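You operate a simulated robot arm through the tools that you are given. There is no shell and no other tool.

You are at the controls of a simulated robot arm. One attempt, no reset.

JOB
Draw a cup of whey from vat 3 and swing it to SINK.
Fine: wind the cup UP before swinging; leave the teal switch, the grey button and the ribbed cups.
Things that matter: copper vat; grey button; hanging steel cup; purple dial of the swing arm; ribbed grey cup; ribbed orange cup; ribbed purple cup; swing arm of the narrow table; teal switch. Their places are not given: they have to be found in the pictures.

It is judged by the outcome, as a careful person would: the job done as asked, and still so three seconds after it is handed in. It fails if anything else is knocked over, pushed out of place, dropped, spilled or broken.

ROBOT AND FRAMES
A 7-joint arm with a two-finger parallel gripper, fixed in place. Base frame: the origin is on the floor under the middle of its stand, x ahead of it, y to its left, z up. Readings come in cm, rad, newtons and seconds.
With the tool pointing down near the work surface it reaches from about 44 to 92 cm from the base axis. Its first joint turns from -2.496 to 2.496 rad. Payload 3 kg.
The tool frame sits at the grasp point between the pads (the TCP): z along the fingers, y along the line on which they close. The tips reach 3 cm beyond it. The gripper opens to 9.4 cm. The fingers are 2.8 cm wide and 1 cm thick; the gripper's body (5 by 9.6 cm) begins 5.5 cm behind the TCP.
Orientation is that of the tool frame in the base frame, as [roll, pitch, yaw] about the fixed x, y, z axes, in that order (R = Rz(yaw) Ry(pitch) Rx(roll)). With the fingers straight down and closing along the base's y, the tool's x points along the base's -x, its y along +y and its z along -z.

CONTROLS
- The arm moves only by the tool jog_arm. Its argument "targets" is a list of rows, each an object of numbers (a shift or turn left out is 0, a gripper value left out holds the last): "x", "y", "z": the shift along the tool's x, y, z in cm; "wx", "wy", "wz": the turn, a rotation vector about the tool's x, y, z in rad; "jaw": the finger opening in cm, from 0 to 9.4. In form: [{"x": .., "y": .., "z": .., "wx": .., "wy": .., "wz": .., "jaw": ..}, ...]. A call has 1 to 20 rows; each row is the pose to reach, as a shift and turn from the pose commanded when the call began, along the tool's axes at that moment. A row lasts 0.2 s, in which the tool goes at most 5 cm and 0.15 rad; a call with a longer step from one row to the next is refused whole, and so is a gripper value outside its range. A pose out of reach is approached as far as the arm can. The call stops where the force on the tool passes 50 N (or 10 N more than at its start, if that is more) or the arm is blocked; 0.2 s more then pass. Each finger travels about 7.2 cm/s and halts on what it meets, pressing with about 43 N; the grip force reading is that of the motor and also rises with nothing between the fingers. The clock runs only during rows and for 0.2 s after the last one: add rows that repeat a pose to give the fingers time. It gives the time, the measured TCP pose, the force on the tool (base axes), the opening and the grip force at its end, in the units of the frame above (readings bear some noise), with the torque about the TCP (base axes, N m) and any sound that the robot's microphone picked up.
- Cameras (640 x 400 px; columns grow to the right, rows downward): "scene" is fixed at [21.84, -49.94, 154.78]; the picture's right is [0.93, -0.38, 0.00], its down [-0.20, -0.48, -0.86] and it looks along [0.32, 0.79, -0.52] (base axes); focal length 294 px, centre (320, 200). "wrist" rides on the gripper at [7.6, 1.4, -10.2] in the tool frame; the picture's right is [-0.18, 0.98, 0.00], its down [-0.75, -0.14, -0.64] and it looks along [-0.63, -0.12, 0.77] (tool axes); focal length 243 px, centre (320, 200).
- capture(camera): a new picture of that camera. The clock stands still meanwhile.
- pixel_to_xyz(camera, pixels): for up to 12 pixels [column, row] of the newest picture of that camera ("zoom" is the newest enlarged one), the place [x, y, z] in the base frame of the surface seen there, good to about 0.2 cm, but the place of the scene camera against the robot may be out by one fixed shift of up to 1.2 cm in any direction. The clock stands still meanwhile.
- inspect(camera, box): a new picture of the part [left, top, right, bottom] of that camera's present view, enlarged. The clock stands still meanwhile.
- hand_in(): hands the job in; it is judged then, once.

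Leave the gripper open and the arm clear of the work at the hand-in unless told otherwise.

The tools are called after ">>>" as name(argument=value, ...) on one line, values as JSON. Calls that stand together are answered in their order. jog_arm: Moves the arm, as the interface text tells. Its arguments: {"type":"object","properties":{"targets":{"type":"array"}},"required":["targets"]} The other tools are called the same way: capture (camera) takes a picture; pixel_to_xyz (camera, pixels) gives the place of the surface under pixels of a picture; inspect (camera, box) takes an enlarged picture of a part of a camera's view; hand_in () hands the job in.

At the start:

```text
clock: 0.0
tcp_pos: [45.41, 30.84, 123.0]
tool_rot: [3.141, 0.0, -3.14]
ft_force: [0.7, -0.3, 0.2]
wrist_torque: [-0.01, -0.01, 0.03]
opening: 9.39
grip_force: 0.0
```

scene: 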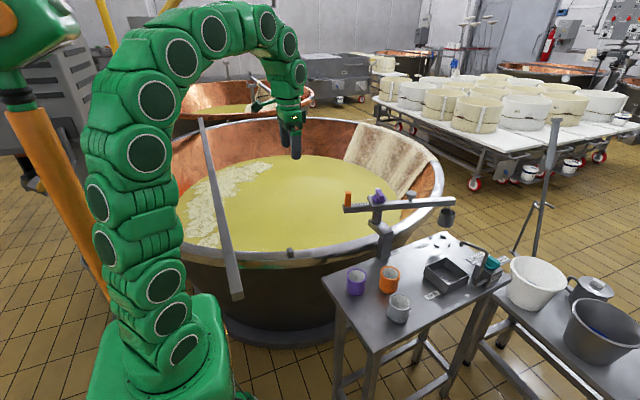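
wrist: 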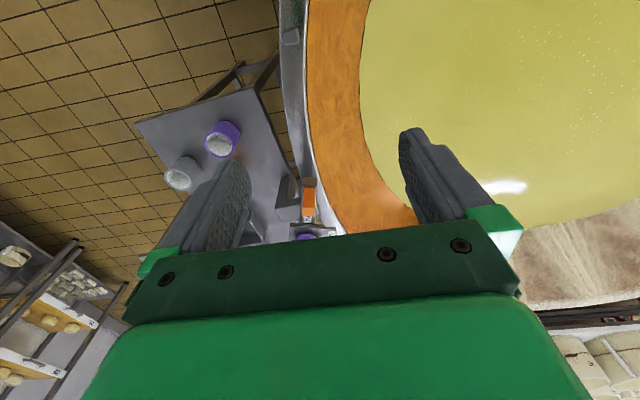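

I see a copper vat full of yellow whey, and a narrow table in front with a swing arm, a hanging cup at about (447,218), a purple dial at about (378,195), an orange part at (347,199) and ribbed cups at (356,283), (388,278), (398,307). I'll enlarge these areas next.

>>> inspect(camera="scene", box=[320, 170, 480, 270])

>>> inspect(camera="scene", box=[320, 230, 520, 355])

>>> inspect(camera="wrist", box=[120, 80, 360, 250])

```text
4.00 times, centred on (400, 220) of scene
```

zoom: 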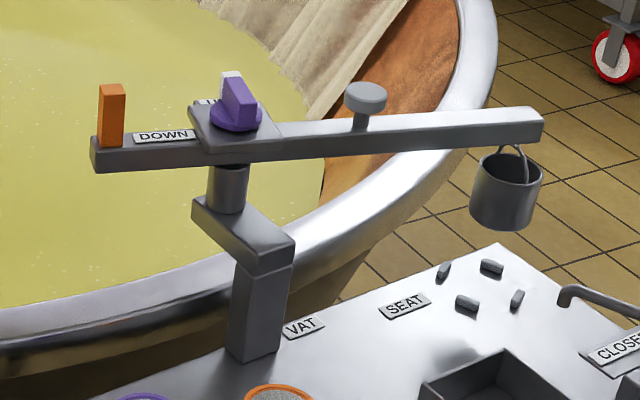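

```text
3.20 times, centred on (420, 292) of scene
```

zoom: 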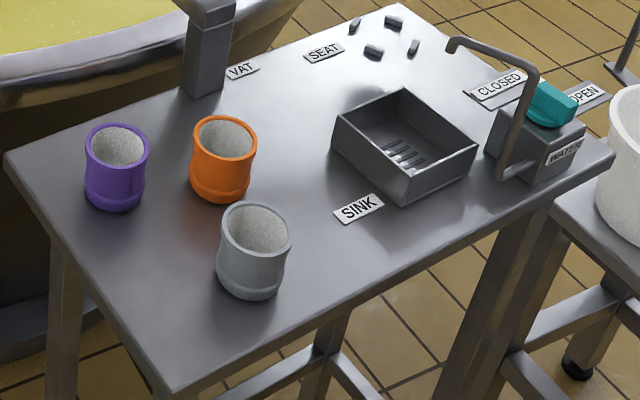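

```text
2.35 times, centred on (240, 165) of wrist
```

zoom: 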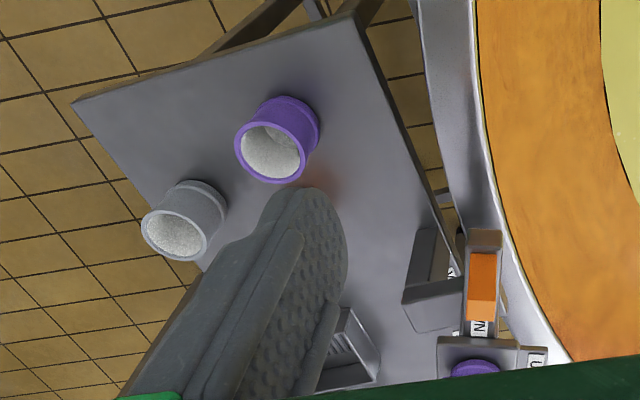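

The beam sits on a post. It has an orange handle at one end, a purple dial on the post head with DOWN and another label beside it, a grey button on the beam, and the steel cup hanging from the far end. The table carries VAT, SEAT and SINK labels. I'll enlarge the beam again and measure points on it.

>>> inspect(camera="scene", box=[320, 170, 480, 270])

>>> pixel_to_xyz(camera="zoom", pixels=[[112, 90], [112, 120], [163, 136], [240, 95], [235, 122], [231, 80], [365, 92], [505, 118], [505, 165], [505, 205], [245, 235], [255, 300]])

>>> pixel_to_xyz(camera="zoom", pixels=[[302, 327], [405, 306], [443, 270], [491, 267], [467, 303], [517, 299], [96, 160], [540, 120], [205, 105], [275, 140], [230, 190], [250, 355]])

```text
4.00 times, centred on (400, 220) of scene
```

zoom: 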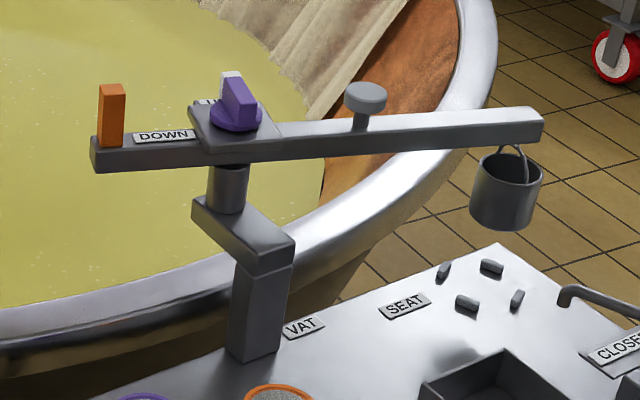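

```text
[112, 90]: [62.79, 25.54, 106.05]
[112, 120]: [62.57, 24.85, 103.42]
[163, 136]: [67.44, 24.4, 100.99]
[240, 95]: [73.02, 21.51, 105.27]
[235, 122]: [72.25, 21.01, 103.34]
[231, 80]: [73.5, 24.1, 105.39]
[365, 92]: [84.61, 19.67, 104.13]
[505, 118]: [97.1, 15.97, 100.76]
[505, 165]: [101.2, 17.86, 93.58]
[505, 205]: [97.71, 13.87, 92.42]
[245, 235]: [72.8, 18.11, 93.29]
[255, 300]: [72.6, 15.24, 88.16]
```

```text
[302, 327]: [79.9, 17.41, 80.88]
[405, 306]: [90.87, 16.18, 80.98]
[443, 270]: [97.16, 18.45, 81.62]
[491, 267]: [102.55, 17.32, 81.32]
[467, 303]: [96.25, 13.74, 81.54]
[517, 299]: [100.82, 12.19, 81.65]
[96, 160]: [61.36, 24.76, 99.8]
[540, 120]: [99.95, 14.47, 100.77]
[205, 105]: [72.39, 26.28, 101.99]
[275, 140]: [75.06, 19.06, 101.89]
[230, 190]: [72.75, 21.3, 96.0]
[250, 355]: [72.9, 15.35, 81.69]
```

The cup hangs over the SEAT pegs near (99, 15.5), with the pivot near (72.5, 21.5). Next I'll look closer at the dial and its labels, and measure the sink, its label, the vat rim and the switch.

>>> inspect(camera="scene", box=[340, 180, 404, 220])

>>> inspect(camera="wrist", box=[280, 170, 344, 240])

>>> capture(camera="scene")

>>> pixel_to_xyz(camera="scene", pixels=[[356, 275], [388, 270], [399, 298], [444, 275], [431, 295], [490, 262], [446, 259], [468, 276], [425, 272], [447, 290], [325, 280], [512, 280]])

>>> pixel_to_xyz(camera="scene", pixels=[[290, 254], [443, 195], [170, 160], [300, 120], [300, 200], [350, 220], [320, 240], [400, 230], [230, 250], [220, 200], [400, 130], [250, 170]])

```text
10.00 times, centred on (372, 200) of scene
```

zoom: 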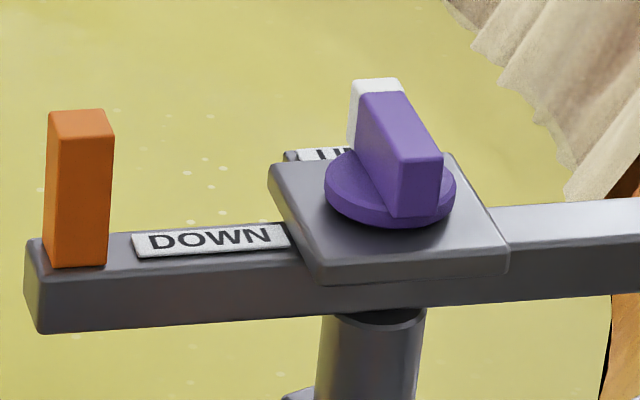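

```text
5.71 times, centred on (312, 205) of wrist
```

zoom: 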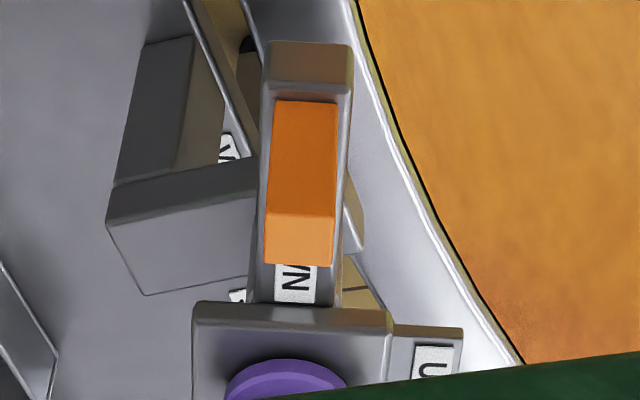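

```text
taken
```

scene: 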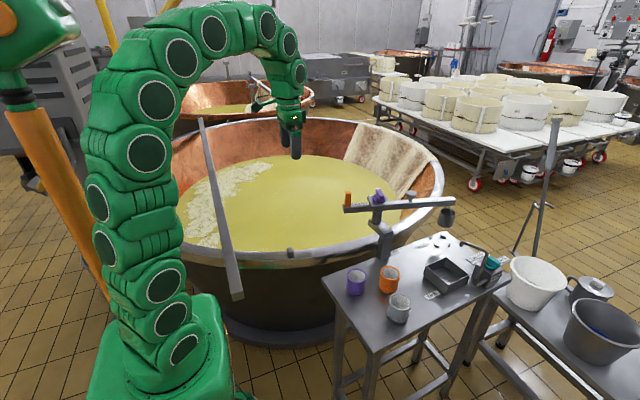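

```text
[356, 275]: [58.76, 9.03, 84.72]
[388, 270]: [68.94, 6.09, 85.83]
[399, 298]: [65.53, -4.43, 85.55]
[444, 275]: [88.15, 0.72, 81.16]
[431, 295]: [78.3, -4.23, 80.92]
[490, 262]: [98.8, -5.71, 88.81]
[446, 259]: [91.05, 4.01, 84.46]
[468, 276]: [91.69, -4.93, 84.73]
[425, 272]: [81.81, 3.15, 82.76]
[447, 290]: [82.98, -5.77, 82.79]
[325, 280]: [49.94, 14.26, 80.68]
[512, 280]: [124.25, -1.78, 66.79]
```

```text
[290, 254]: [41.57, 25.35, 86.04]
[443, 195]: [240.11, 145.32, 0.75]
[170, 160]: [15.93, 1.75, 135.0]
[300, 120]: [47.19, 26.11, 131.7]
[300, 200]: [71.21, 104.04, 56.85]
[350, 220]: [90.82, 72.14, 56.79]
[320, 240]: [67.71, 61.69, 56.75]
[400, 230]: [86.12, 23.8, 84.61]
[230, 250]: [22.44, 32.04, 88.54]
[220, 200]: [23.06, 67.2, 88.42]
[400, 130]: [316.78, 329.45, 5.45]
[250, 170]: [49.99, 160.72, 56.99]
```

The dial's white-tipped wing points to the UP label, on the vat side. DOWN lies along the beam toward the orange handle, a quarter turn counter-clockwise seen from above. The cup is wound up at SEAT. The scene camera may be shifted, so I'll move the wrist camera over the swing arm, staying about 20 cm above everything.

>>> jog_arm(targets=[{"x": -4, "y": -1.3, "z": -0.7, "jaw": 9.4}, {"x": -8, "y": -2.6, "z": -1.4}, {"x": -12, "y": -3.9, "z": -2.1}, {"x": -16, "y": -5.2, "z": -2.8}, {"x": -20, "y": -6.5, "z": -3.5}, {"x": -24, "y": -7.8, "z": -4.2}, {"x": -27, "y": -8.8, "z": -5}, {"x": -27, "y": -8.8, "z": -5}, {"x": -27, "y": -8.8, "z": -5}])

>>> capture(camera="wrist")

>>> capture(camera="scene")

```text
clock: 2.0
tcp_pos: [69.98, 21.52, 123.62]
tool_rot: [-3.141, -0.002, -3.141]
ft_force: [-0.6, -0.2, -0.6]
wrist_torque: [0.0, 0.02, 0.01]
opening: 9.41
grip_force: 0.0
out of reach, approached as far as the arm can: row 6, 7, 8, 9
```

```text
taken
```

wrist: 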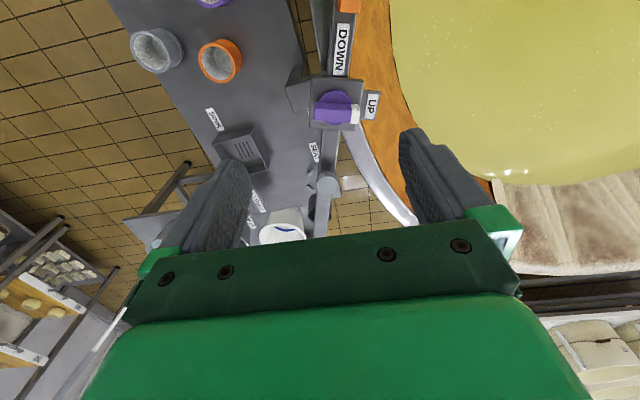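

```text
taken
```

scene: 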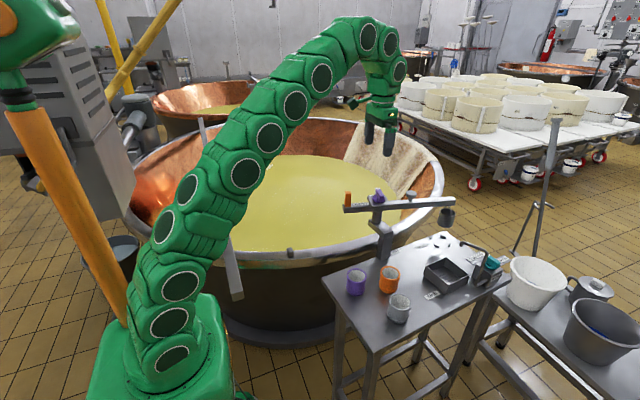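

The arm reached its limit at (70.0, 21.5, 123.6), with nothing touched. The dial shows in the wrist picture at about (335,108) with UP at (371,104). I'll enlarge and measure it there.

>>> inspect(camera="wrist", box=[272, 0, 432, 100])

>>> inspect(camera="wrist", box=[262, 60, 422, 160])

>>> pixel_to_xyz(camera="wrist", pixels=[[349, 5], [343, 45], [335, 100], [337, 112], [355, 112], [317, 112], [371, 104], [327, 182], [314, 152], [320, 130], [355, 85], [316, 150]])

```text
4.00 times, centred on (352, 50) of wrist
```

zoom: 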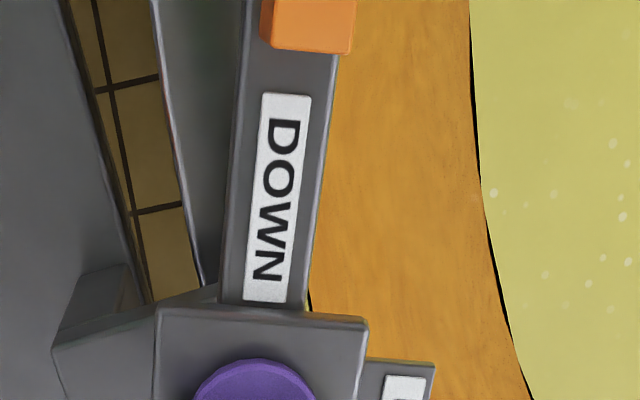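

```text
4.00 times, centred on (342, 110) of wrist
```

zoom: 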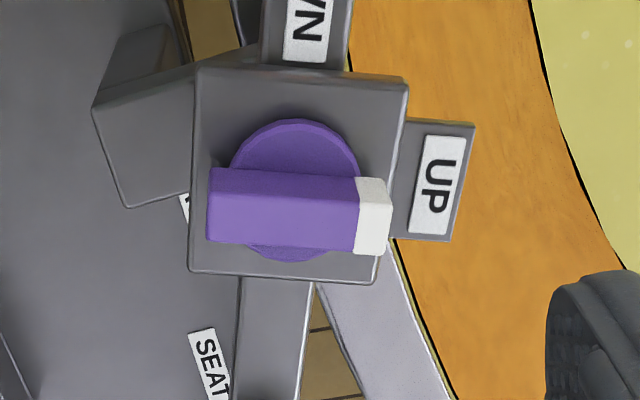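

```text
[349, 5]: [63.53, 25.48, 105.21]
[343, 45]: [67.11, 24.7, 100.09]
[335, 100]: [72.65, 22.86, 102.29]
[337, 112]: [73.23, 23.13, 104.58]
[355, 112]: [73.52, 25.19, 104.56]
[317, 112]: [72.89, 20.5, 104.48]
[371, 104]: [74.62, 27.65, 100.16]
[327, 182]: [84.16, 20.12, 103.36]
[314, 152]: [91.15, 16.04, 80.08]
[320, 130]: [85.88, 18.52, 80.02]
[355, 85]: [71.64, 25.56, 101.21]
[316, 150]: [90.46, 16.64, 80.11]
```

The dial sits at about (73.3, 22.9) with its wing top at z 104.5. I'll measure the wing corners, plate corners and UP label precisely in this enlarged picture.

>>> pixel_to_xyz(camera="zoom", pixels=[[216, 176], [350, 184], [214, 234], [350, 244], [362, 184], [384, 190], [380, 248], [435, 185], [206, 72], [400, 85], [370, 275], [195, 265]])

>>> pixel_to_xyz(camera="zoom", pixels=[[300, 30], [270, 30], [345, 30], [275, 350], [245, 350], [305, 350], [295, 125], [245, 150], [340, 150], [120, 190], [150, 50], [210, 360]])

>>> pixel_to_xyz(camera="wrist", pixels=[[410, 200], [375, 160], [345, 140], [385, 60], [240, 150], [212, 118], [224, 135], [258, 130], [220, 60], [155, 50], [212, 2], [450, 60]])

```text
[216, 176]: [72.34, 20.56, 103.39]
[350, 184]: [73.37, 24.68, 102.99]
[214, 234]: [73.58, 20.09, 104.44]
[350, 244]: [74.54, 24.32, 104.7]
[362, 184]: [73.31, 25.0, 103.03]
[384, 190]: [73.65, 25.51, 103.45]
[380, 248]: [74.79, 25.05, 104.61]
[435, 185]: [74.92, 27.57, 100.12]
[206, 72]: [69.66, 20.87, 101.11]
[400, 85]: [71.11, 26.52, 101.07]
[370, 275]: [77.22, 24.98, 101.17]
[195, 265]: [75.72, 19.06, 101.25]
```

```text
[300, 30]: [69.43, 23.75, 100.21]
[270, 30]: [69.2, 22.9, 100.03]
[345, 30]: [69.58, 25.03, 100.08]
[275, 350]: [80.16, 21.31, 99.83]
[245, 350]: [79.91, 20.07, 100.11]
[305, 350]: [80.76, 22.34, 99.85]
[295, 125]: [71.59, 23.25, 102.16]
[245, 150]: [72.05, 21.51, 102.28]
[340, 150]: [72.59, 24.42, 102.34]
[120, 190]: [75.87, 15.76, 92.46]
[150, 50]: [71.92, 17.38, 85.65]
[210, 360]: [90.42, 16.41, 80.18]
```

```text
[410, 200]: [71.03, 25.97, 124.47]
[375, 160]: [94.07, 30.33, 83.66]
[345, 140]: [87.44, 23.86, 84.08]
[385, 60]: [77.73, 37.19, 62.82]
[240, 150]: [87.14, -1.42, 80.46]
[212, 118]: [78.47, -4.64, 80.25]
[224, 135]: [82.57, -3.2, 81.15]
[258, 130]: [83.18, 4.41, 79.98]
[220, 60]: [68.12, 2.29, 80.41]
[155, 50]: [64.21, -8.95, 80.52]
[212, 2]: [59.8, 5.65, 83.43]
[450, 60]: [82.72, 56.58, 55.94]
```

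The plate, dial axis and pivot are at (73.4, 22.9), and the beam points at -14.3°. The sink centre is near (87, -1), on the same 27 cm circle, at about -60°. Before moving I'll check the cup, the spout and the teal switch along the swing path.

>>> inspect(camera="scene", box=[416, 190, 512, 250])

>>> pixel_to_xyz(camera="zoom", pixels=[[208, 60], [208, 125], [208, 185], [165, 120], [248, 120], [190, 70], [210, 45], [210, 75], [240, 85], [200, 205]])

>>> inspect(camera="scene", box=[416, 230, 512, 290])

>>> pixel_to_xyz(camera="zoom", pixels=[[305, 85], [360, 95], [430, 130], [460, 160], [440, 250], [420, 300], [500, 190], [520, 230], [380, 165], [480, 140], [300, 95], [540, 300]])

```text
6.67 times, centred on (464, 220) of scene
```

zoom: 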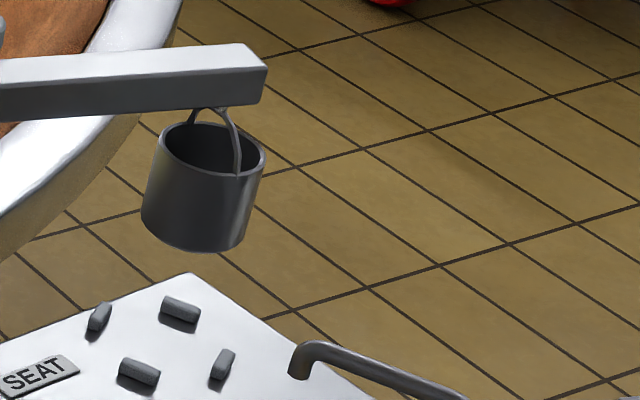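

```text
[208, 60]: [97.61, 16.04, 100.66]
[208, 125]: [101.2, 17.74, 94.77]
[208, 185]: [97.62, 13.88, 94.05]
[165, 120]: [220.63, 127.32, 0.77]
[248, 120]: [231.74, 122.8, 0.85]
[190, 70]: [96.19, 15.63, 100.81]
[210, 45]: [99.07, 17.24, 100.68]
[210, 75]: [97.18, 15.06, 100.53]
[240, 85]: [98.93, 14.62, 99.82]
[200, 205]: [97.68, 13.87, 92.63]
```

```text
6.67 times, centred on (464, 260) of scene
```

zoom: 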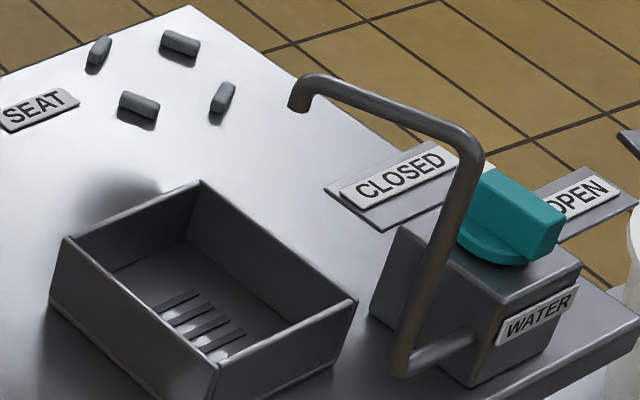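

```text
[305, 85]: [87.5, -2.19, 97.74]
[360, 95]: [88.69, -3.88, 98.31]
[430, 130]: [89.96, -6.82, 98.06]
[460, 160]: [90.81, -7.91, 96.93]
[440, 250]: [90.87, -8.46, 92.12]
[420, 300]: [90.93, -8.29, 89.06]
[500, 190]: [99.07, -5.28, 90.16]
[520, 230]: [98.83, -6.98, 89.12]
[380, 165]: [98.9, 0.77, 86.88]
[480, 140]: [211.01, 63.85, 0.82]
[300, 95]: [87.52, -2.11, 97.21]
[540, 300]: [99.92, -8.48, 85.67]
```

The spout overhangs the sink near (87.5, -2.2) at about z 97, so the final approach to SINK will need care. First I'll bring the wrist camera closer to the orange handle (expected near (63.5, 25.4), top 105) and turn the tool to match the beam. I'm staying well above the handle.

>>> jog_arm(targets=[{"x": 1.2, "y": 0.8, "z": 2, "wz": 0.06}, {"x": 2.4, "y": 1.6, "z": 4, "wz": 0.12}, {"x": 3.4, "y": 2.4, "z": 6, "wz": 0.18}, {"x": 4.4, "y": 3, "z": 8, "wz": 0.25}, {"x": 4.4, "y": 3, "z": 8, "wz": 0.25}])

>>> capture(camera="wrist")

```text
clock: 3.2
tcp_pos: [65.62, 24.5, 115.65]
tool_rot: [-3.141, 0.001, 2.891]
ft_force: [0.1, 0.0, -0.9]
wrist_torque: [0.02, -0.01, -0.02]
opening: 9.43
grip_force: 0.1
```

```text
taken
```

wrist: 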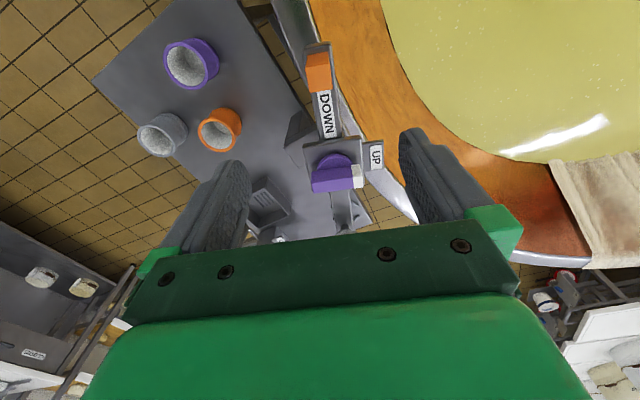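

The tool is now aligned with the beam and the handle shows at (318,72). I'll enlarge it and measure its corners.

>>> inspect(camera="wrist", box=[280, 30, 376, 90])

>>> pixel_to_xyz(camera="zoom", pixels=[[180, 160], [320, 160], [180, 220], [320, 220], [250, 190], [250, 160], [190, 380], [330, 380], [200, 100], [320, 80], [250, 300], [250, 240]])

```text
6.67 times, centred on (328, 60) of wrist
```

zoom: 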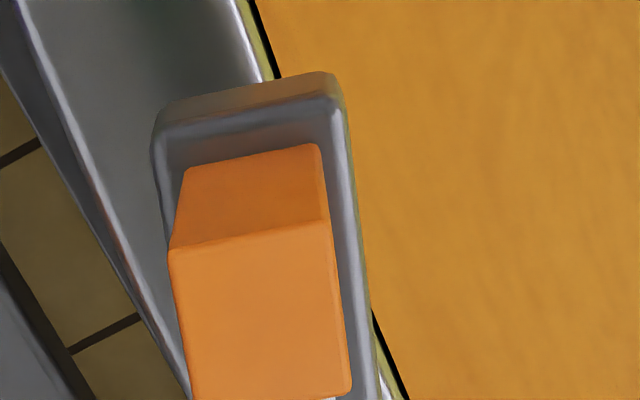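

```text
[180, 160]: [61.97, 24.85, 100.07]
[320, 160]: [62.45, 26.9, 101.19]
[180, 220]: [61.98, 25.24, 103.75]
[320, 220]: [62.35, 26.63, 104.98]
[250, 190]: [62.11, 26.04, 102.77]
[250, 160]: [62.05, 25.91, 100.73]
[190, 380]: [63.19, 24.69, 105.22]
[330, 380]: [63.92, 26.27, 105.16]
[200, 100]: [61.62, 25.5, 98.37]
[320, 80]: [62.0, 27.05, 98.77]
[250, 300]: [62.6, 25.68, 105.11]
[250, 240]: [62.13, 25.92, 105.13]
```

The handle top is at z 105.15 and its centre is about (62.95, 25.7), 10.9 cm from the pivot. I'll move sideways over it and lower with the jaws fully open, until the tips are just above the beam top (z 100.1).

>>> jog_arm(targets=[{"x": 2.88, "y": 0.5, "z": 1}, {"x": 2.88, "y": 0.5, "z": 4}, {"x": 2.88, "y": 0.5, "z": 7}, {"x": 2.88, "y": 0.5, "z": 9.5}, {"x": 2.88, "y": 0.5, "z": 11.4}, {"x": 2.88, "y": 0.5, "z": 11.4}])

>>> capture(camera="wrist")

>>> inspect(camera="scene", box=[320, 160, 416, 220])

```text
clock: 4.6
tcp_pos: [63.0, 25.65, 104.26]
tool_rot: [3.141, 0.0, 2.889]
ft_force: [0.0, -0.5, -0.2]
wrist_torque: [-0.02, 0.03, 0.0]
opening: 9.4
grip_force: 0.1
```

```text
taken
```

wrist: 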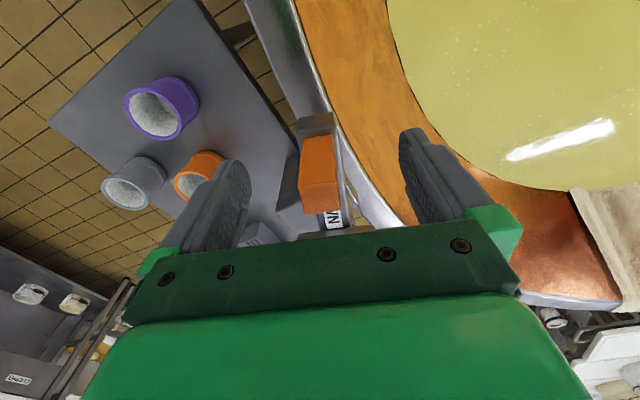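

```text
6.67 times, centred on (368, 190) of scene
```

zoom: 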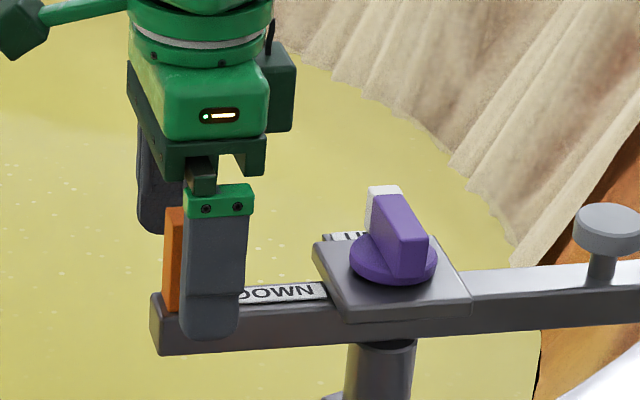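

The handle stands between the fingers, at wrist picture (318,172). I'll close the jaws to 2.5 cm to cage it loosely, then check.

>>> jog_arm(targets=[{"jaw": 6}, {"jaw": 4}, {"jaw": 2.5}, {"jaw": 2.5}, {"jaw": 2.5}])

>>> capture(camera="wrist")

```text
clock: 5.8
tcp_pos: [63.22, 25.73, 104.26]
tool_rot: [3.14, -0.001, 2.893]
ft_force: [-0.5, -0.5, -0.6]
wrist_torque: [0.03, 0.0, -0.01]
opening: 2.5
grip_force: 0.0
```

```text
taken
```

wrist: 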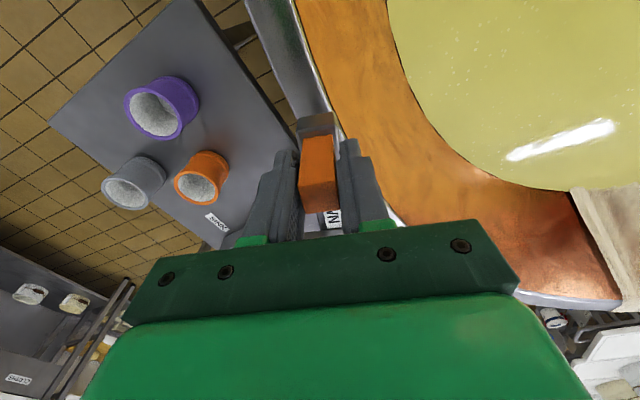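

The handle is loosely caged with no force on it. I'll swing the beam counter-clockwise in a slow arc of 0.4 rad, carrying the cup toward the vat, and read the force and sound.

>>> jog_arm(targets=[{"x": -0.013, "y": -0.537, "wz": -0.05}, {"x": -0.054, "y": -1.073, "wz": -0.1}, {"x": -0.121, "y": -1.606, "wz": -0.15}, {"x": -0.214, "y": -2.136, "wz": -0.2}, {"x": -0.334, "y": -2.66, "wz": -0.25}, {"x": -0.48, "y": -3.177, "wz": -0.3}, {"x": -0.652, "y": -3.686, "wz": -0.35}, {"x": -0.849, "y": -4.186, "wz": -0.4}])

>>> capture(camera="scene")

>>> capture(camera="wrist")

```text
clock: 7.6
tcp_pos: [62.91, 21.49, 104.32]
tool_rot: [3.141, 0.0, -2.994]
ft_force: [-0.7, 0.8, 0.1]
wrist_torque: [0.05, 0.0, -0.04]
opening: 2.57
grip_force: 0.1
```

```text
taken
```

scene: 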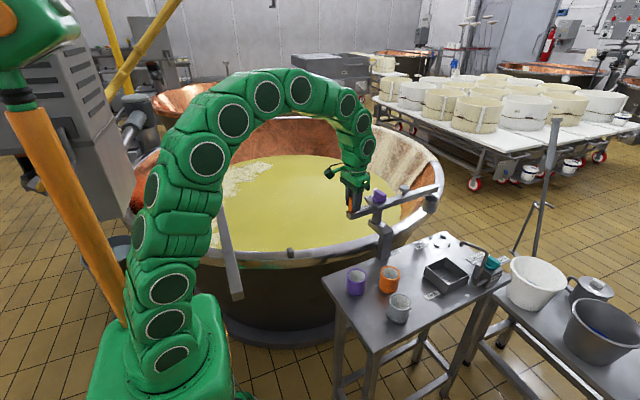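

```text
taken
```

wrist: 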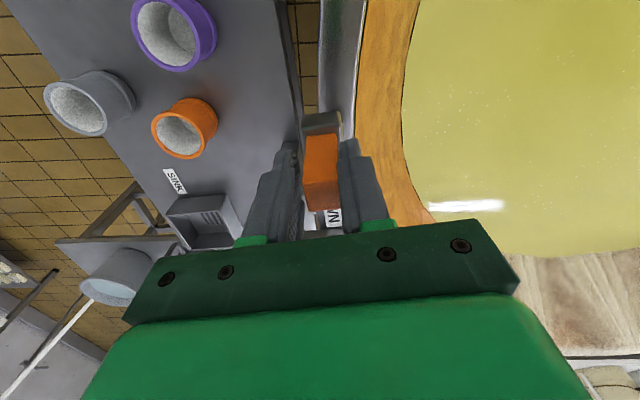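

The beam follows smoothly with almost no force, and the cup is at about +8°. I'll continue counter-clockwise by 0.8 rad.

>>> jog_arm(targets=[{"x": -0.013, "y": -0.532, "wz": -0.05}, {"x": -0.053, "y": -1.063, "wz": -0.1}, {"x": -0.12, "y": -1.592, "wz": -0.15}, {"x": -0.212, "y": -2.116, "wz": -0.2}, {"x": -0.331, "y": -2.635, "wz": -0.25}, {"x": -0.476, "y": -3.147, "wz": -0.3}, {"x": -0.646, "y": -3.652, "wz": -0.35}, {"x": -0.841, "y": -4.147, "wz": -0.4}, {"x": -1.06, "y": -4.632, "wz": -0.45}, {"x": -1.304, "y": -5.106, "wz": -0.5}, {"x": -1.571, "y": -5.567, "wz": -0.55}, {"x": -1.86, "y": -6.013, "wz": -0.6}, {"x": -2.172, "y": -6.445, "wz": -0.65}, {"x": -2.504, "y": -6.861, "wz": -0.7}, {"x": -2.857, "y": -7.259, "wz": -0.75}, {"x": -3.23, "y": -7.64, "wz": -0.8}])

>>> capture(camera="scene")

>>> capture(camera="wrist")

```text
clock: 11.0
tcp_pos: [67.31, 14.32, 104.32]
tool_rot: [-3.14, 0.002, -2.192]
ft_force: [-1.0, -0.1, 0.3]
wrist_torque: [0.0, 0.03, 0.0]
opening: 2.54
grip_force: 0.1
```

```text
taken
```

scene: 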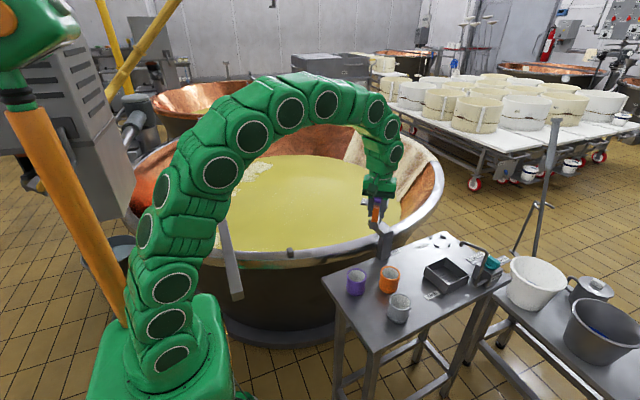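

```text
taken
```

wrist: 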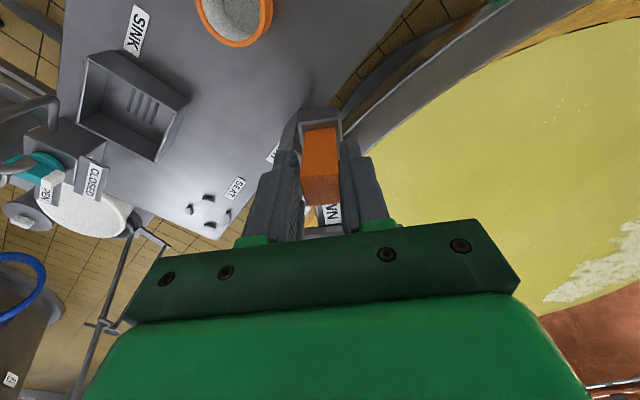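

The cup should be at about +54° now, but it's hidden behind the arm. I'll enlarge the view and measure the whey's edge, so that the cup goes down well clear of the vat wall.

>>> inspect(camera="scene", box=[330, 150, 458, 230])

>>> pixel_to_xyz(camera="wrist", pixels=[[378, 155], [385, 150], [420, 118], [470, 82], [520, 50], [580, 15], [400, 180], [415, 115], [465, 78], [372, 152], [396, 190], [500, 200]])

>>> pixel_to_xyz(camera="scene", pixels=[[260, 262], [320, 258], [345, 250], [400, 235], [425, 215], [280, 245], [340, 240], [380, 225], [405, 205], [398, 195], [400, 180], [390, 222]])

```text
5.00 times, centred on (394, 190) of scene
```

zoom: 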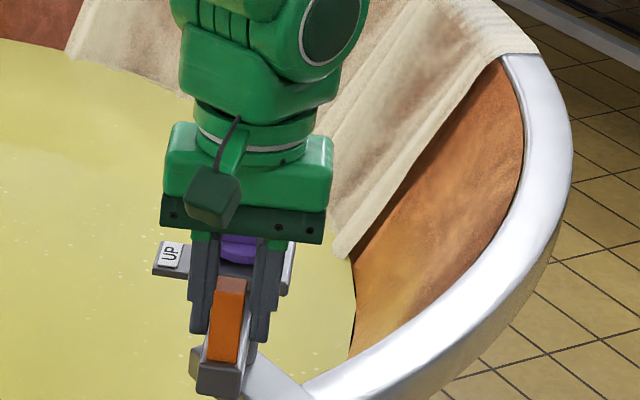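

```text
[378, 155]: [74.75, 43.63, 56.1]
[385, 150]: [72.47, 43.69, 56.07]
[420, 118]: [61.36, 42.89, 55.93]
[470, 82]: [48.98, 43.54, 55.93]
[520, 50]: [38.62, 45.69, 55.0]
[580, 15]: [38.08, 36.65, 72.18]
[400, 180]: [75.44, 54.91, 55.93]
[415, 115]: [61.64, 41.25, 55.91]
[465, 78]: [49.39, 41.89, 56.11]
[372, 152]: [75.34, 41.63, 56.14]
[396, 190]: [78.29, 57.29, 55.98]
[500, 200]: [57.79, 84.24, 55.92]
```

```text
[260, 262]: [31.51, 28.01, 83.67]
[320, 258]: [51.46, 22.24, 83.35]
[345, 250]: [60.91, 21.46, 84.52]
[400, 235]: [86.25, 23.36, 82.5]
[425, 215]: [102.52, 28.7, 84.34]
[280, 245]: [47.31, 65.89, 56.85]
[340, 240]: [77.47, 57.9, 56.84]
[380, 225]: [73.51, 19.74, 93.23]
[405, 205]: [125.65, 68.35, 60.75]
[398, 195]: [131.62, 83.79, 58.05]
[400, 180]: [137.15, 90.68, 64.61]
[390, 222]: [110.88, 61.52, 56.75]
```

The whey's near edge is at about y 41 and the vat centre is near (65, 97), so the deepest spot under the cup is with the beam at about 95°, putting the cup near (71, 50). I'll swing on by 0.7 rad.

>>> jog_arm(targets=[{"x": -0.013, "y": -0.532, "wz": -0.05}, {"x": -0.053, "y": -1.063, "wz": -0.1}, {"x": -0.12, "y": -1.592, "wz": -0.15}, {"x": -0.212, "y": -2.116, "wz": -0.2}, {"x": -0.331, "y": -2.635, "wz": -0.25}, {"x": -0.476, "y": -3.147, "wz": -0.3}, {"x": -0.646, "y": -3.652, "wz": -0.35}, {"x": -0.841, "y": -4.147, "wz": -0.4}, {"x": -1.06, "y": -4.632, "wz": -0.45}, {"x": -1.304, "y": -5.106, "wz": -0.5}, {"x": -1.571, "y": -5.567, "wz": -0.55}, {"x": -1.86, "y": -6.013, "wz": -0.6}, {"x": -2.172, "y": -6.445, "wz": -0.65}, {"x": -2.504, "y": -6.861, "wz": -0.7}])

>>> capture(camera="scene")

>>> capture(camera="wrist")

```text
clock: 14.0
tcp_pos: [74.2, 12.48, 104.13]
tool_rot: [3.142, -0.001, -1.489]
ft_force: [1.7, -0.5, -1.4]
wrist_torque: [0.03, -0.05, 0.02]
opening: 2.58
grip_force: 0.2
```

```text
taken
```

scene: 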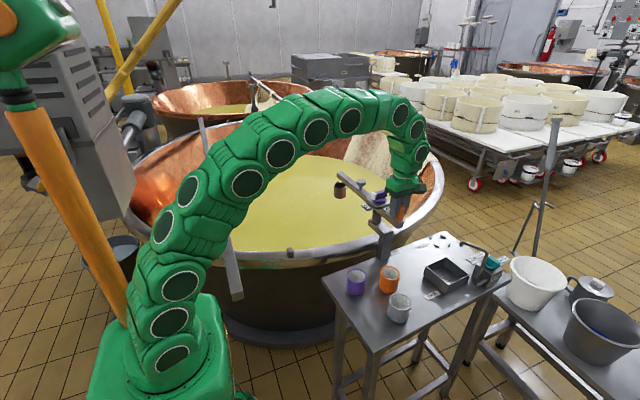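

```text
taken
```

wrist: 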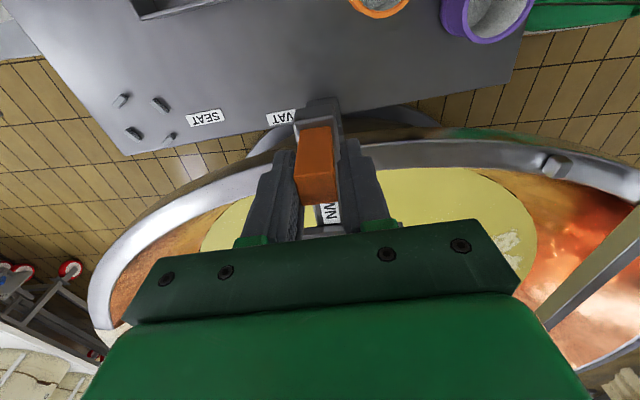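

The beam is at about 95° and the cup shows at (340,188) over the whey. I'll enlarge it and measure where it hangs.

>>> inspect(camera="scene", box=[316, 160, 444, 240])

>>> pixel_to_xyz(camera="zoom", pixels=[[120, 140], [100, 180], [140, 180], [120, 190], [140, 90], [160, 90], [300, 170], [280, 200], [420, 220], [340, 190], [230, 150], [130, 75]])

```text
5.00 times, centred on (380, 200) of scene
```

zoom: 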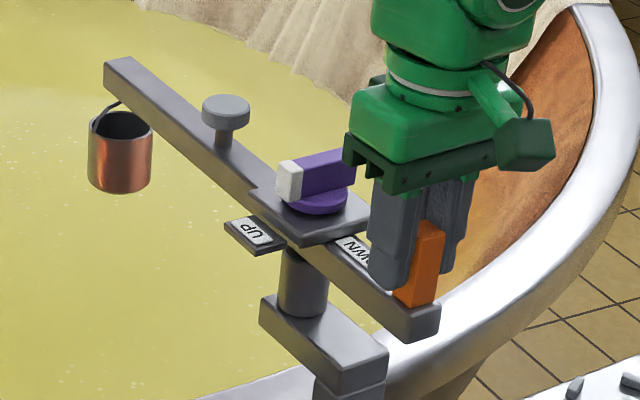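

```text
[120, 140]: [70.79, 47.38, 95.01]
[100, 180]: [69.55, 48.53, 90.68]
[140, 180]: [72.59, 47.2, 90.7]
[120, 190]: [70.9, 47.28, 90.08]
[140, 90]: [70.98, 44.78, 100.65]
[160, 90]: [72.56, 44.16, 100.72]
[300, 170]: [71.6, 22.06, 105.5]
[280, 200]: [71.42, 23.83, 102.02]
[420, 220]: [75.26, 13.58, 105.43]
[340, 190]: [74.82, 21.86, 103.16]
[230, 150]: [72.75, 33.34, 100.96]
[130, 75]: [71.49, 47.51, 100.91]
```

The cup hangs at about (71, 50), clear of the rim and the wall, with its bottom near z 89. Next I'll open the jaws, lift straight off the handle, and move above the dial while turning the tool a quarter turn so the fingers can straddle the wing.

>>> jog_arm(targets=[{"jaw": 4}, {"jaw": 6}, {"jaw": 6}, {"jaw": 6}, {"z": -3}, {"z": -6}, {"z": -9}, {"x": -1, "z": -9, "wz": 0.14}, {"x": -2, "z": -9, "wz": 0.28}, {"x": -3, "z": -9, "wz": 0.42}, {"x": -4, "z": -9, "wz": 0.56}, {"x": -5, "z": -9, "wz": 0.7}, {"x": -6, "z": -9, "wz": 0.84}, {"x": -7, "z": -9, "wz": 0.98}, {"x": -8, "z": -9, "wz": 1.12}, {"x": -9, "z": -9, "wz": 1.26}, {"x": -10, "z": -9, "wz": 1.4}, {"x": -10.41, "y": -0.08, "z": -9, "wz": 1.54}, {"x": -10.41, "y": -0.08, "z": -9, "wz": 1.571}, {"x": -10.41, "y": -0.08, "z": -9, "wz": 1.571}])

>>> capture(camera="wrist")

>>> inspect(camera="scene", box=[316, 160, 444, 240])

```text
clock: 18.2
tcp_pos: [73.44, 22.73, 113.23]
tool_rot: [3.141, 0.0, -3.064]
ft_force: [0.4, -0.6, -0.4]
wrist_torque: [0.0, -0.03, -0.03]
opening: 6.01
grip_force: 0.1
```

```text
taken
```

wrist: 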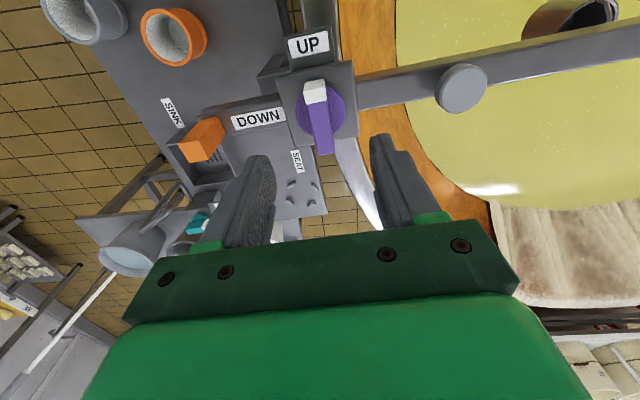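

```text
5.00 times, centred on (380, 200) of scene
```

zoom: 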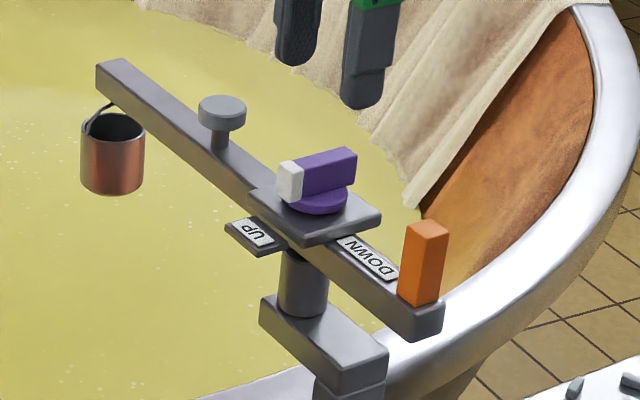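

The fingers are above the dial. The beam settled a few degrees further round when I let go, possibly pulled by a notch at the station. I'll measure the dial wing and beam again in the wrist picture.

>>> inspect(camera="wrist", box=[256, 60, 384, 160])

>>> pixel_to_xyz(camera="wrist", pixels=[[316, 88], [318, 98], [320, 120], [325, 145], [305, 120], [342, 120], [314, 110], [331, 110], [461, 88], [213, 124], [308, 45], [258, 120]])

```text
4.00 times, centred on (320, 110) of wrist
```

zoom: 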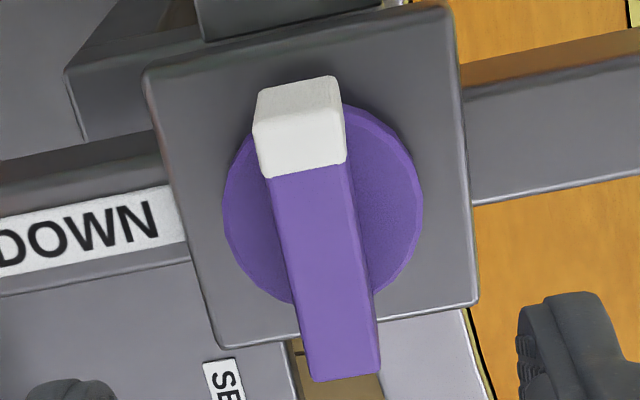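

```text
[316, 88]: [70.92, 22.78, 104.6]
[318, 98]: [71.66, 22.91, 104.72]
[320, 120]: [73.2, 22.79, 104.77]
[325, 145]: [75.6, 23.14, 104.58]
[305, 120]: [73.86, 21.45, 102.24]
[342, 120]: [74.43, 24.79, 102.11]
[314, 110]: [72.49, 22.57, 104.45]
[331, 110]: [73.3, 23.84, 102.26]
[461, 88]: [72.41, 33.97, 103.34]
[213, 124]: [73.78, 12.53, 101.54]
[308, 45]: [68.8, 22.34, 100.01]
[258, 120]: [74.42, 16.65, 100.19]
```

The wing lies at 184.4°, matching the tool, with its centre line at y 22.85. I'll lower until the tips are just above the dial's disc (z 102.25) and close on the wing.

>>> jog_arm(targets=[{"y": 0.1, "z": 2.5}, {"y": 0.1, "z": 5}, {"y": 0.1, "z": 6.5}, {"y": 0.1, "z": 7.5}, {"y": 0.1, "z": 7.5}, {"y": 0.1, "z": 7.5, "jaw": 3.5}, {"y": 0.1, "z": 7.5, "jaw": 2}, {"y": 0.1, "z": 7.5, "jaw": 0.8}, {"y": 0.1, "z": 7.5, "jaw": 0.8}, {"y": 0.1, "z": 7.5, "jaw": 0.8}])

>>> capture(camera="wrist")

```text
clock: 20.4
tcp_pos: [73.58, 22.82, 105.75]
tool_rot: [-3.14, 0.0, -3.063]
ft_force: [-2.7, -17.2, 2.0]
wrist_torque: [-0.35, 0.48, -0.01]
opening: 1.58
grip_force: 44.6
```

```text
taken
```

wrist: 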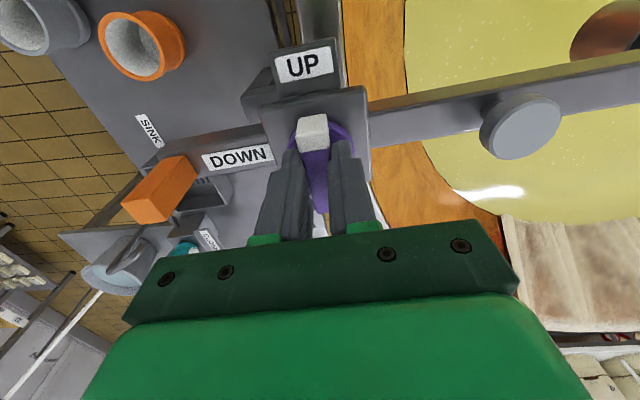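

The wing is gripped with the opening at 1.58 cm. A 17 N side force in y says I'm about 1 mm off, so I'll correct that and turn the dial counter-clockwise by 0.5 rad as a trial, watching the force.

>>> jog_arm(targets=[{"x": 0.08, "y": -0.1}, {"x": 0.08, "y": -0.1, "wz": -0.08}, {"x": 0.08, "y": -0.1, "wz": -0.16}, {"x": 0.08, "y": -0.1, "wz": -0.24}, {"x": 0.08, "y": -0.1, "wz": -0.32}, {"x": 0.08, "y": -0.1, "wz": -0.4}, {"x": 0.08, "y": -0.1, "wz": -0.5}])

>>> capture(camera="wrist")

>>> inspect(camera="scene", box=[316, 160, 444, 240])

```text
clock: 22.0
tcp_pos: [73.43, 22.82, 105.66]
tool_rot: [3.14, 0.0, -2.563]
ft_force: [0.5, 0.9, -3.2]
wrist_torque: [-0.01, 0.12, -3.09]
opening: 3.22
grip_force: 45.5
```

```text
taken
```

wrist: 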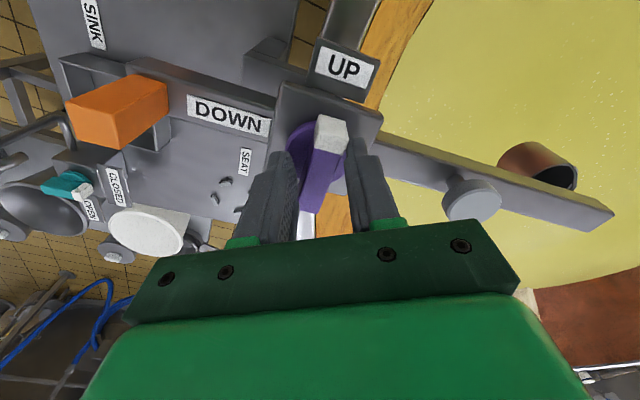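

```text
5.00 times, centred on (380, 200) of scene
```

zoom: 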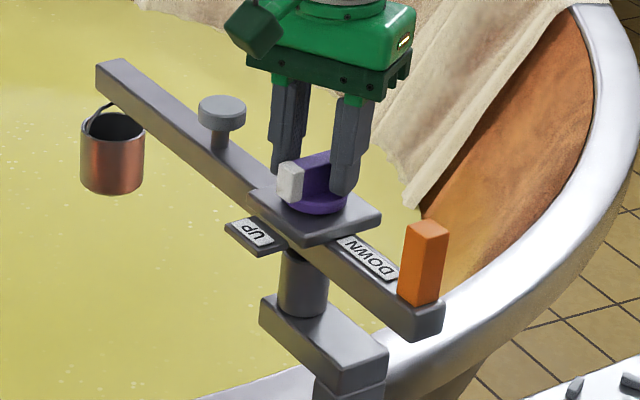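

The wing did not turn. The fingers twisted around it and were forced open to 3.2 cm, with -3.1 N·m on the tool. The beam hasn't moved. I'll look closely before trying anything else.

>>> inspect(camera="wrist", box=[250, 60, 410, 160])

>>> inspect(camera="wrist", box=[270, 100, 366, 220])

>>> inspect(camera="scene", box=[360, 180, 400, 210])

```text
4.00 times, centred on (330, 110) of wrist
```

zoom: 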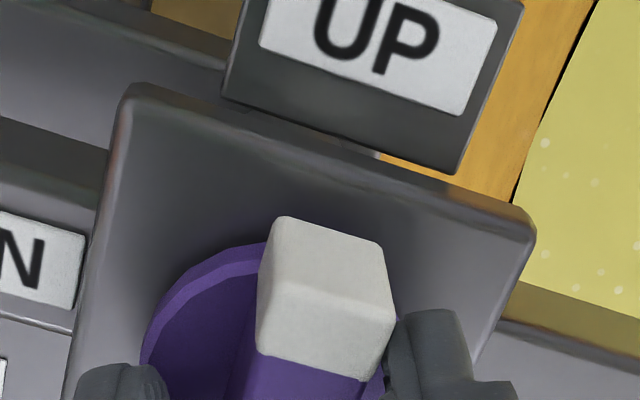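

```text
3.33 times, centred on (318, 160) of wrist
```

zoom: 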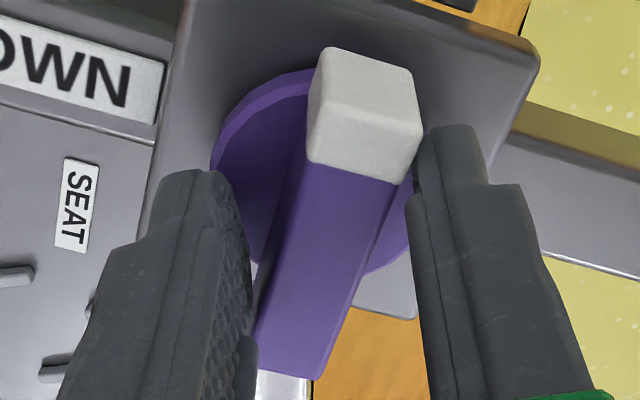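

```text
13.33 times, centred on (380, 195) of scene
```

zoom: 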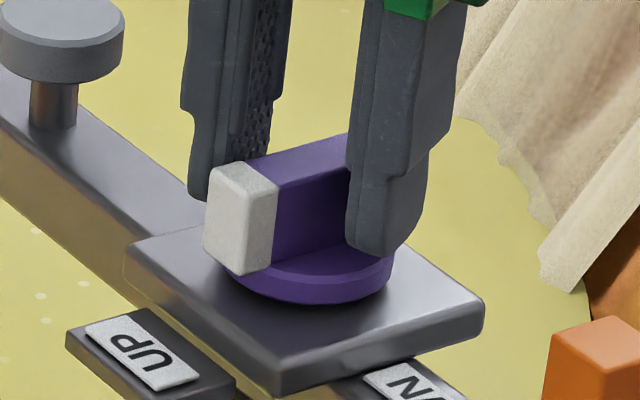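

The wing hasn't followed, even with about 3 N·m applied. I'll measure its angle against the plate and the beam angle to see whether it turned at all.

>>> pixel_to_xyz(camera="wrist", pixels=[[328, 147], [310, 200], [319, 175], [343, 70], [228, 115], [470, 200], [291, 90], [375, 112], [310, 155], [335, 165], [590, 212], [115, 95]])

>>> capture(camera="wrist")

```text
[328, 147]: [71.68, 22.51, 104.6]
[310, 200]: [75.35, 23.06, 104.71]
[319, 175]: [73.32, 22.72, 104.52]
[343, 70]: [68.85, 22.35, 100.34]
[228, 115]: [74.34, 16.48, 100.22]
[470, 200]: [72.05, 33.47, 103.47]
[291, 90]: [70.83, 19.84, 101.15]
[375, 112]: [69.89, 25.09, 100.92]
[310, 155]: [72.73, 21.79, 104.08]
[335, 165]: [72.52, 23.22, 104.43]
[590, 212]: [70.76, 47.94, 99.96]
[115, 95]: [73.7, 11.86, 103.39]
```

```text
taken
```

wrist: 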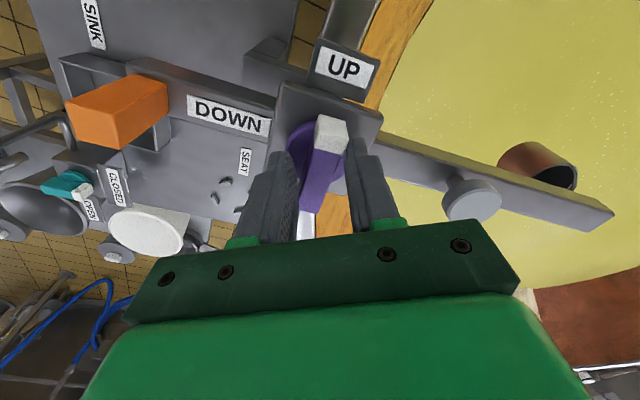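

The measured wing angle moved only from 4.4° to perhaps 8°, so it is stiff or blocked. The beam stayed at about 96°. I'll turn the fingers back into line with the wing, so nothing is left strained, and read the torque.

>>> jog_arm(targets=[{"wz": 0.1}, {"wz": 0.2}, {"wz": 0.3}, {"wz": 0.4}, {"wz": 0.45}, {"wz": 0.45}, {"wz": 0.45}])

>>> capture(camera="wrist")

>>> inspect(camera="wrist", box=[260, 80, 388, 180])

```text
clock: 23.6
tcp_pos: [73.42, 22.83, 105.86]
tool_rot: [3.14, 0.0, -3.015]
ft_force: [3.9, -2.9, 0.5]
wrist_torque: [-0.06, -0.15, -1.24]
opening: 1.68
grip_force: 45.4
```

```text
taken
```

wrist: 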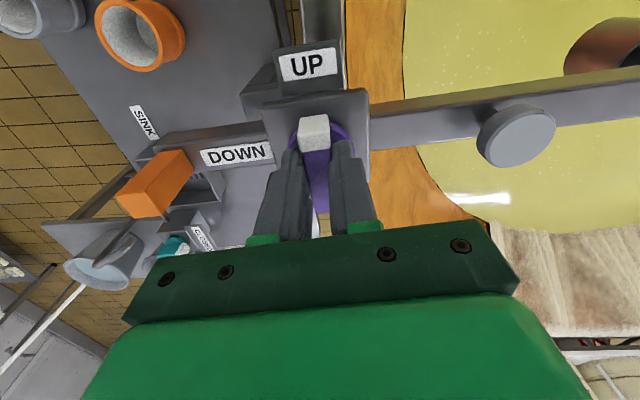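

```text
4.00 times, centred on (324, 130) of wrist
```

zoom: 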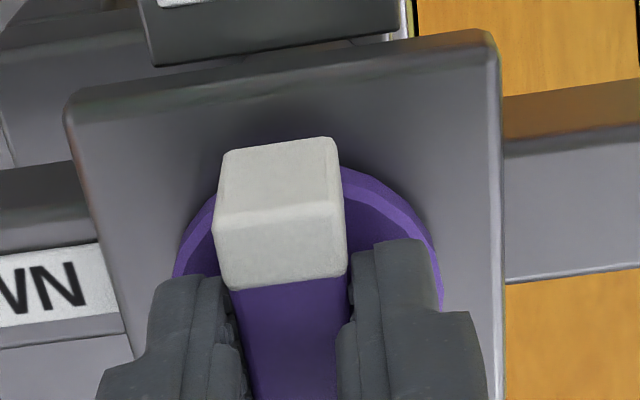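

The wing stayed at its UP angle and still holds about 1.2 N·m, so it's blocked in that direction here. While I still hold it, I'll test gently whether it gives in the other direction, using only a small turn that I can undo.

>>> jog_arm(targets=[{"wz": 0.05}, {"wz": 0.1}, {"wz": 0.15}, {"wz": 0.2}, {"wz": 0.2}])

>>> inspect(camera="wrist", box=[260, 80, 388, 180])

```text
clock: 24.8
tcp_pos: [73.43, 22.85, 105.79]
tool_rot: [-3.142, 0.0, 3.069]
ft_force: [10.0, 3.1, -2.2]
wrist_torque: [-0.01, -0.88, 0.08]
opening: 1.58
grip_force: 46.2
```

```text
4.00 times, centred on (324, 130) of wrist
```

zoom: 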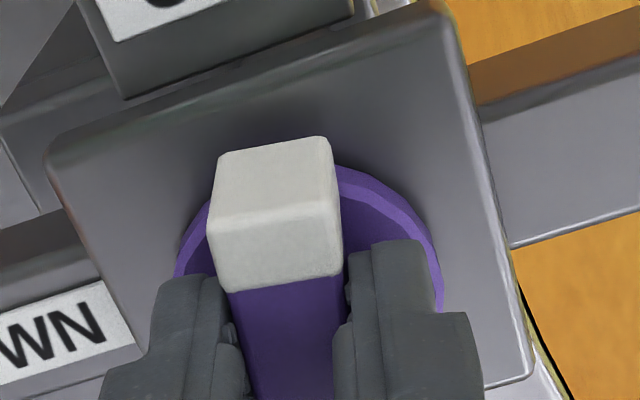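

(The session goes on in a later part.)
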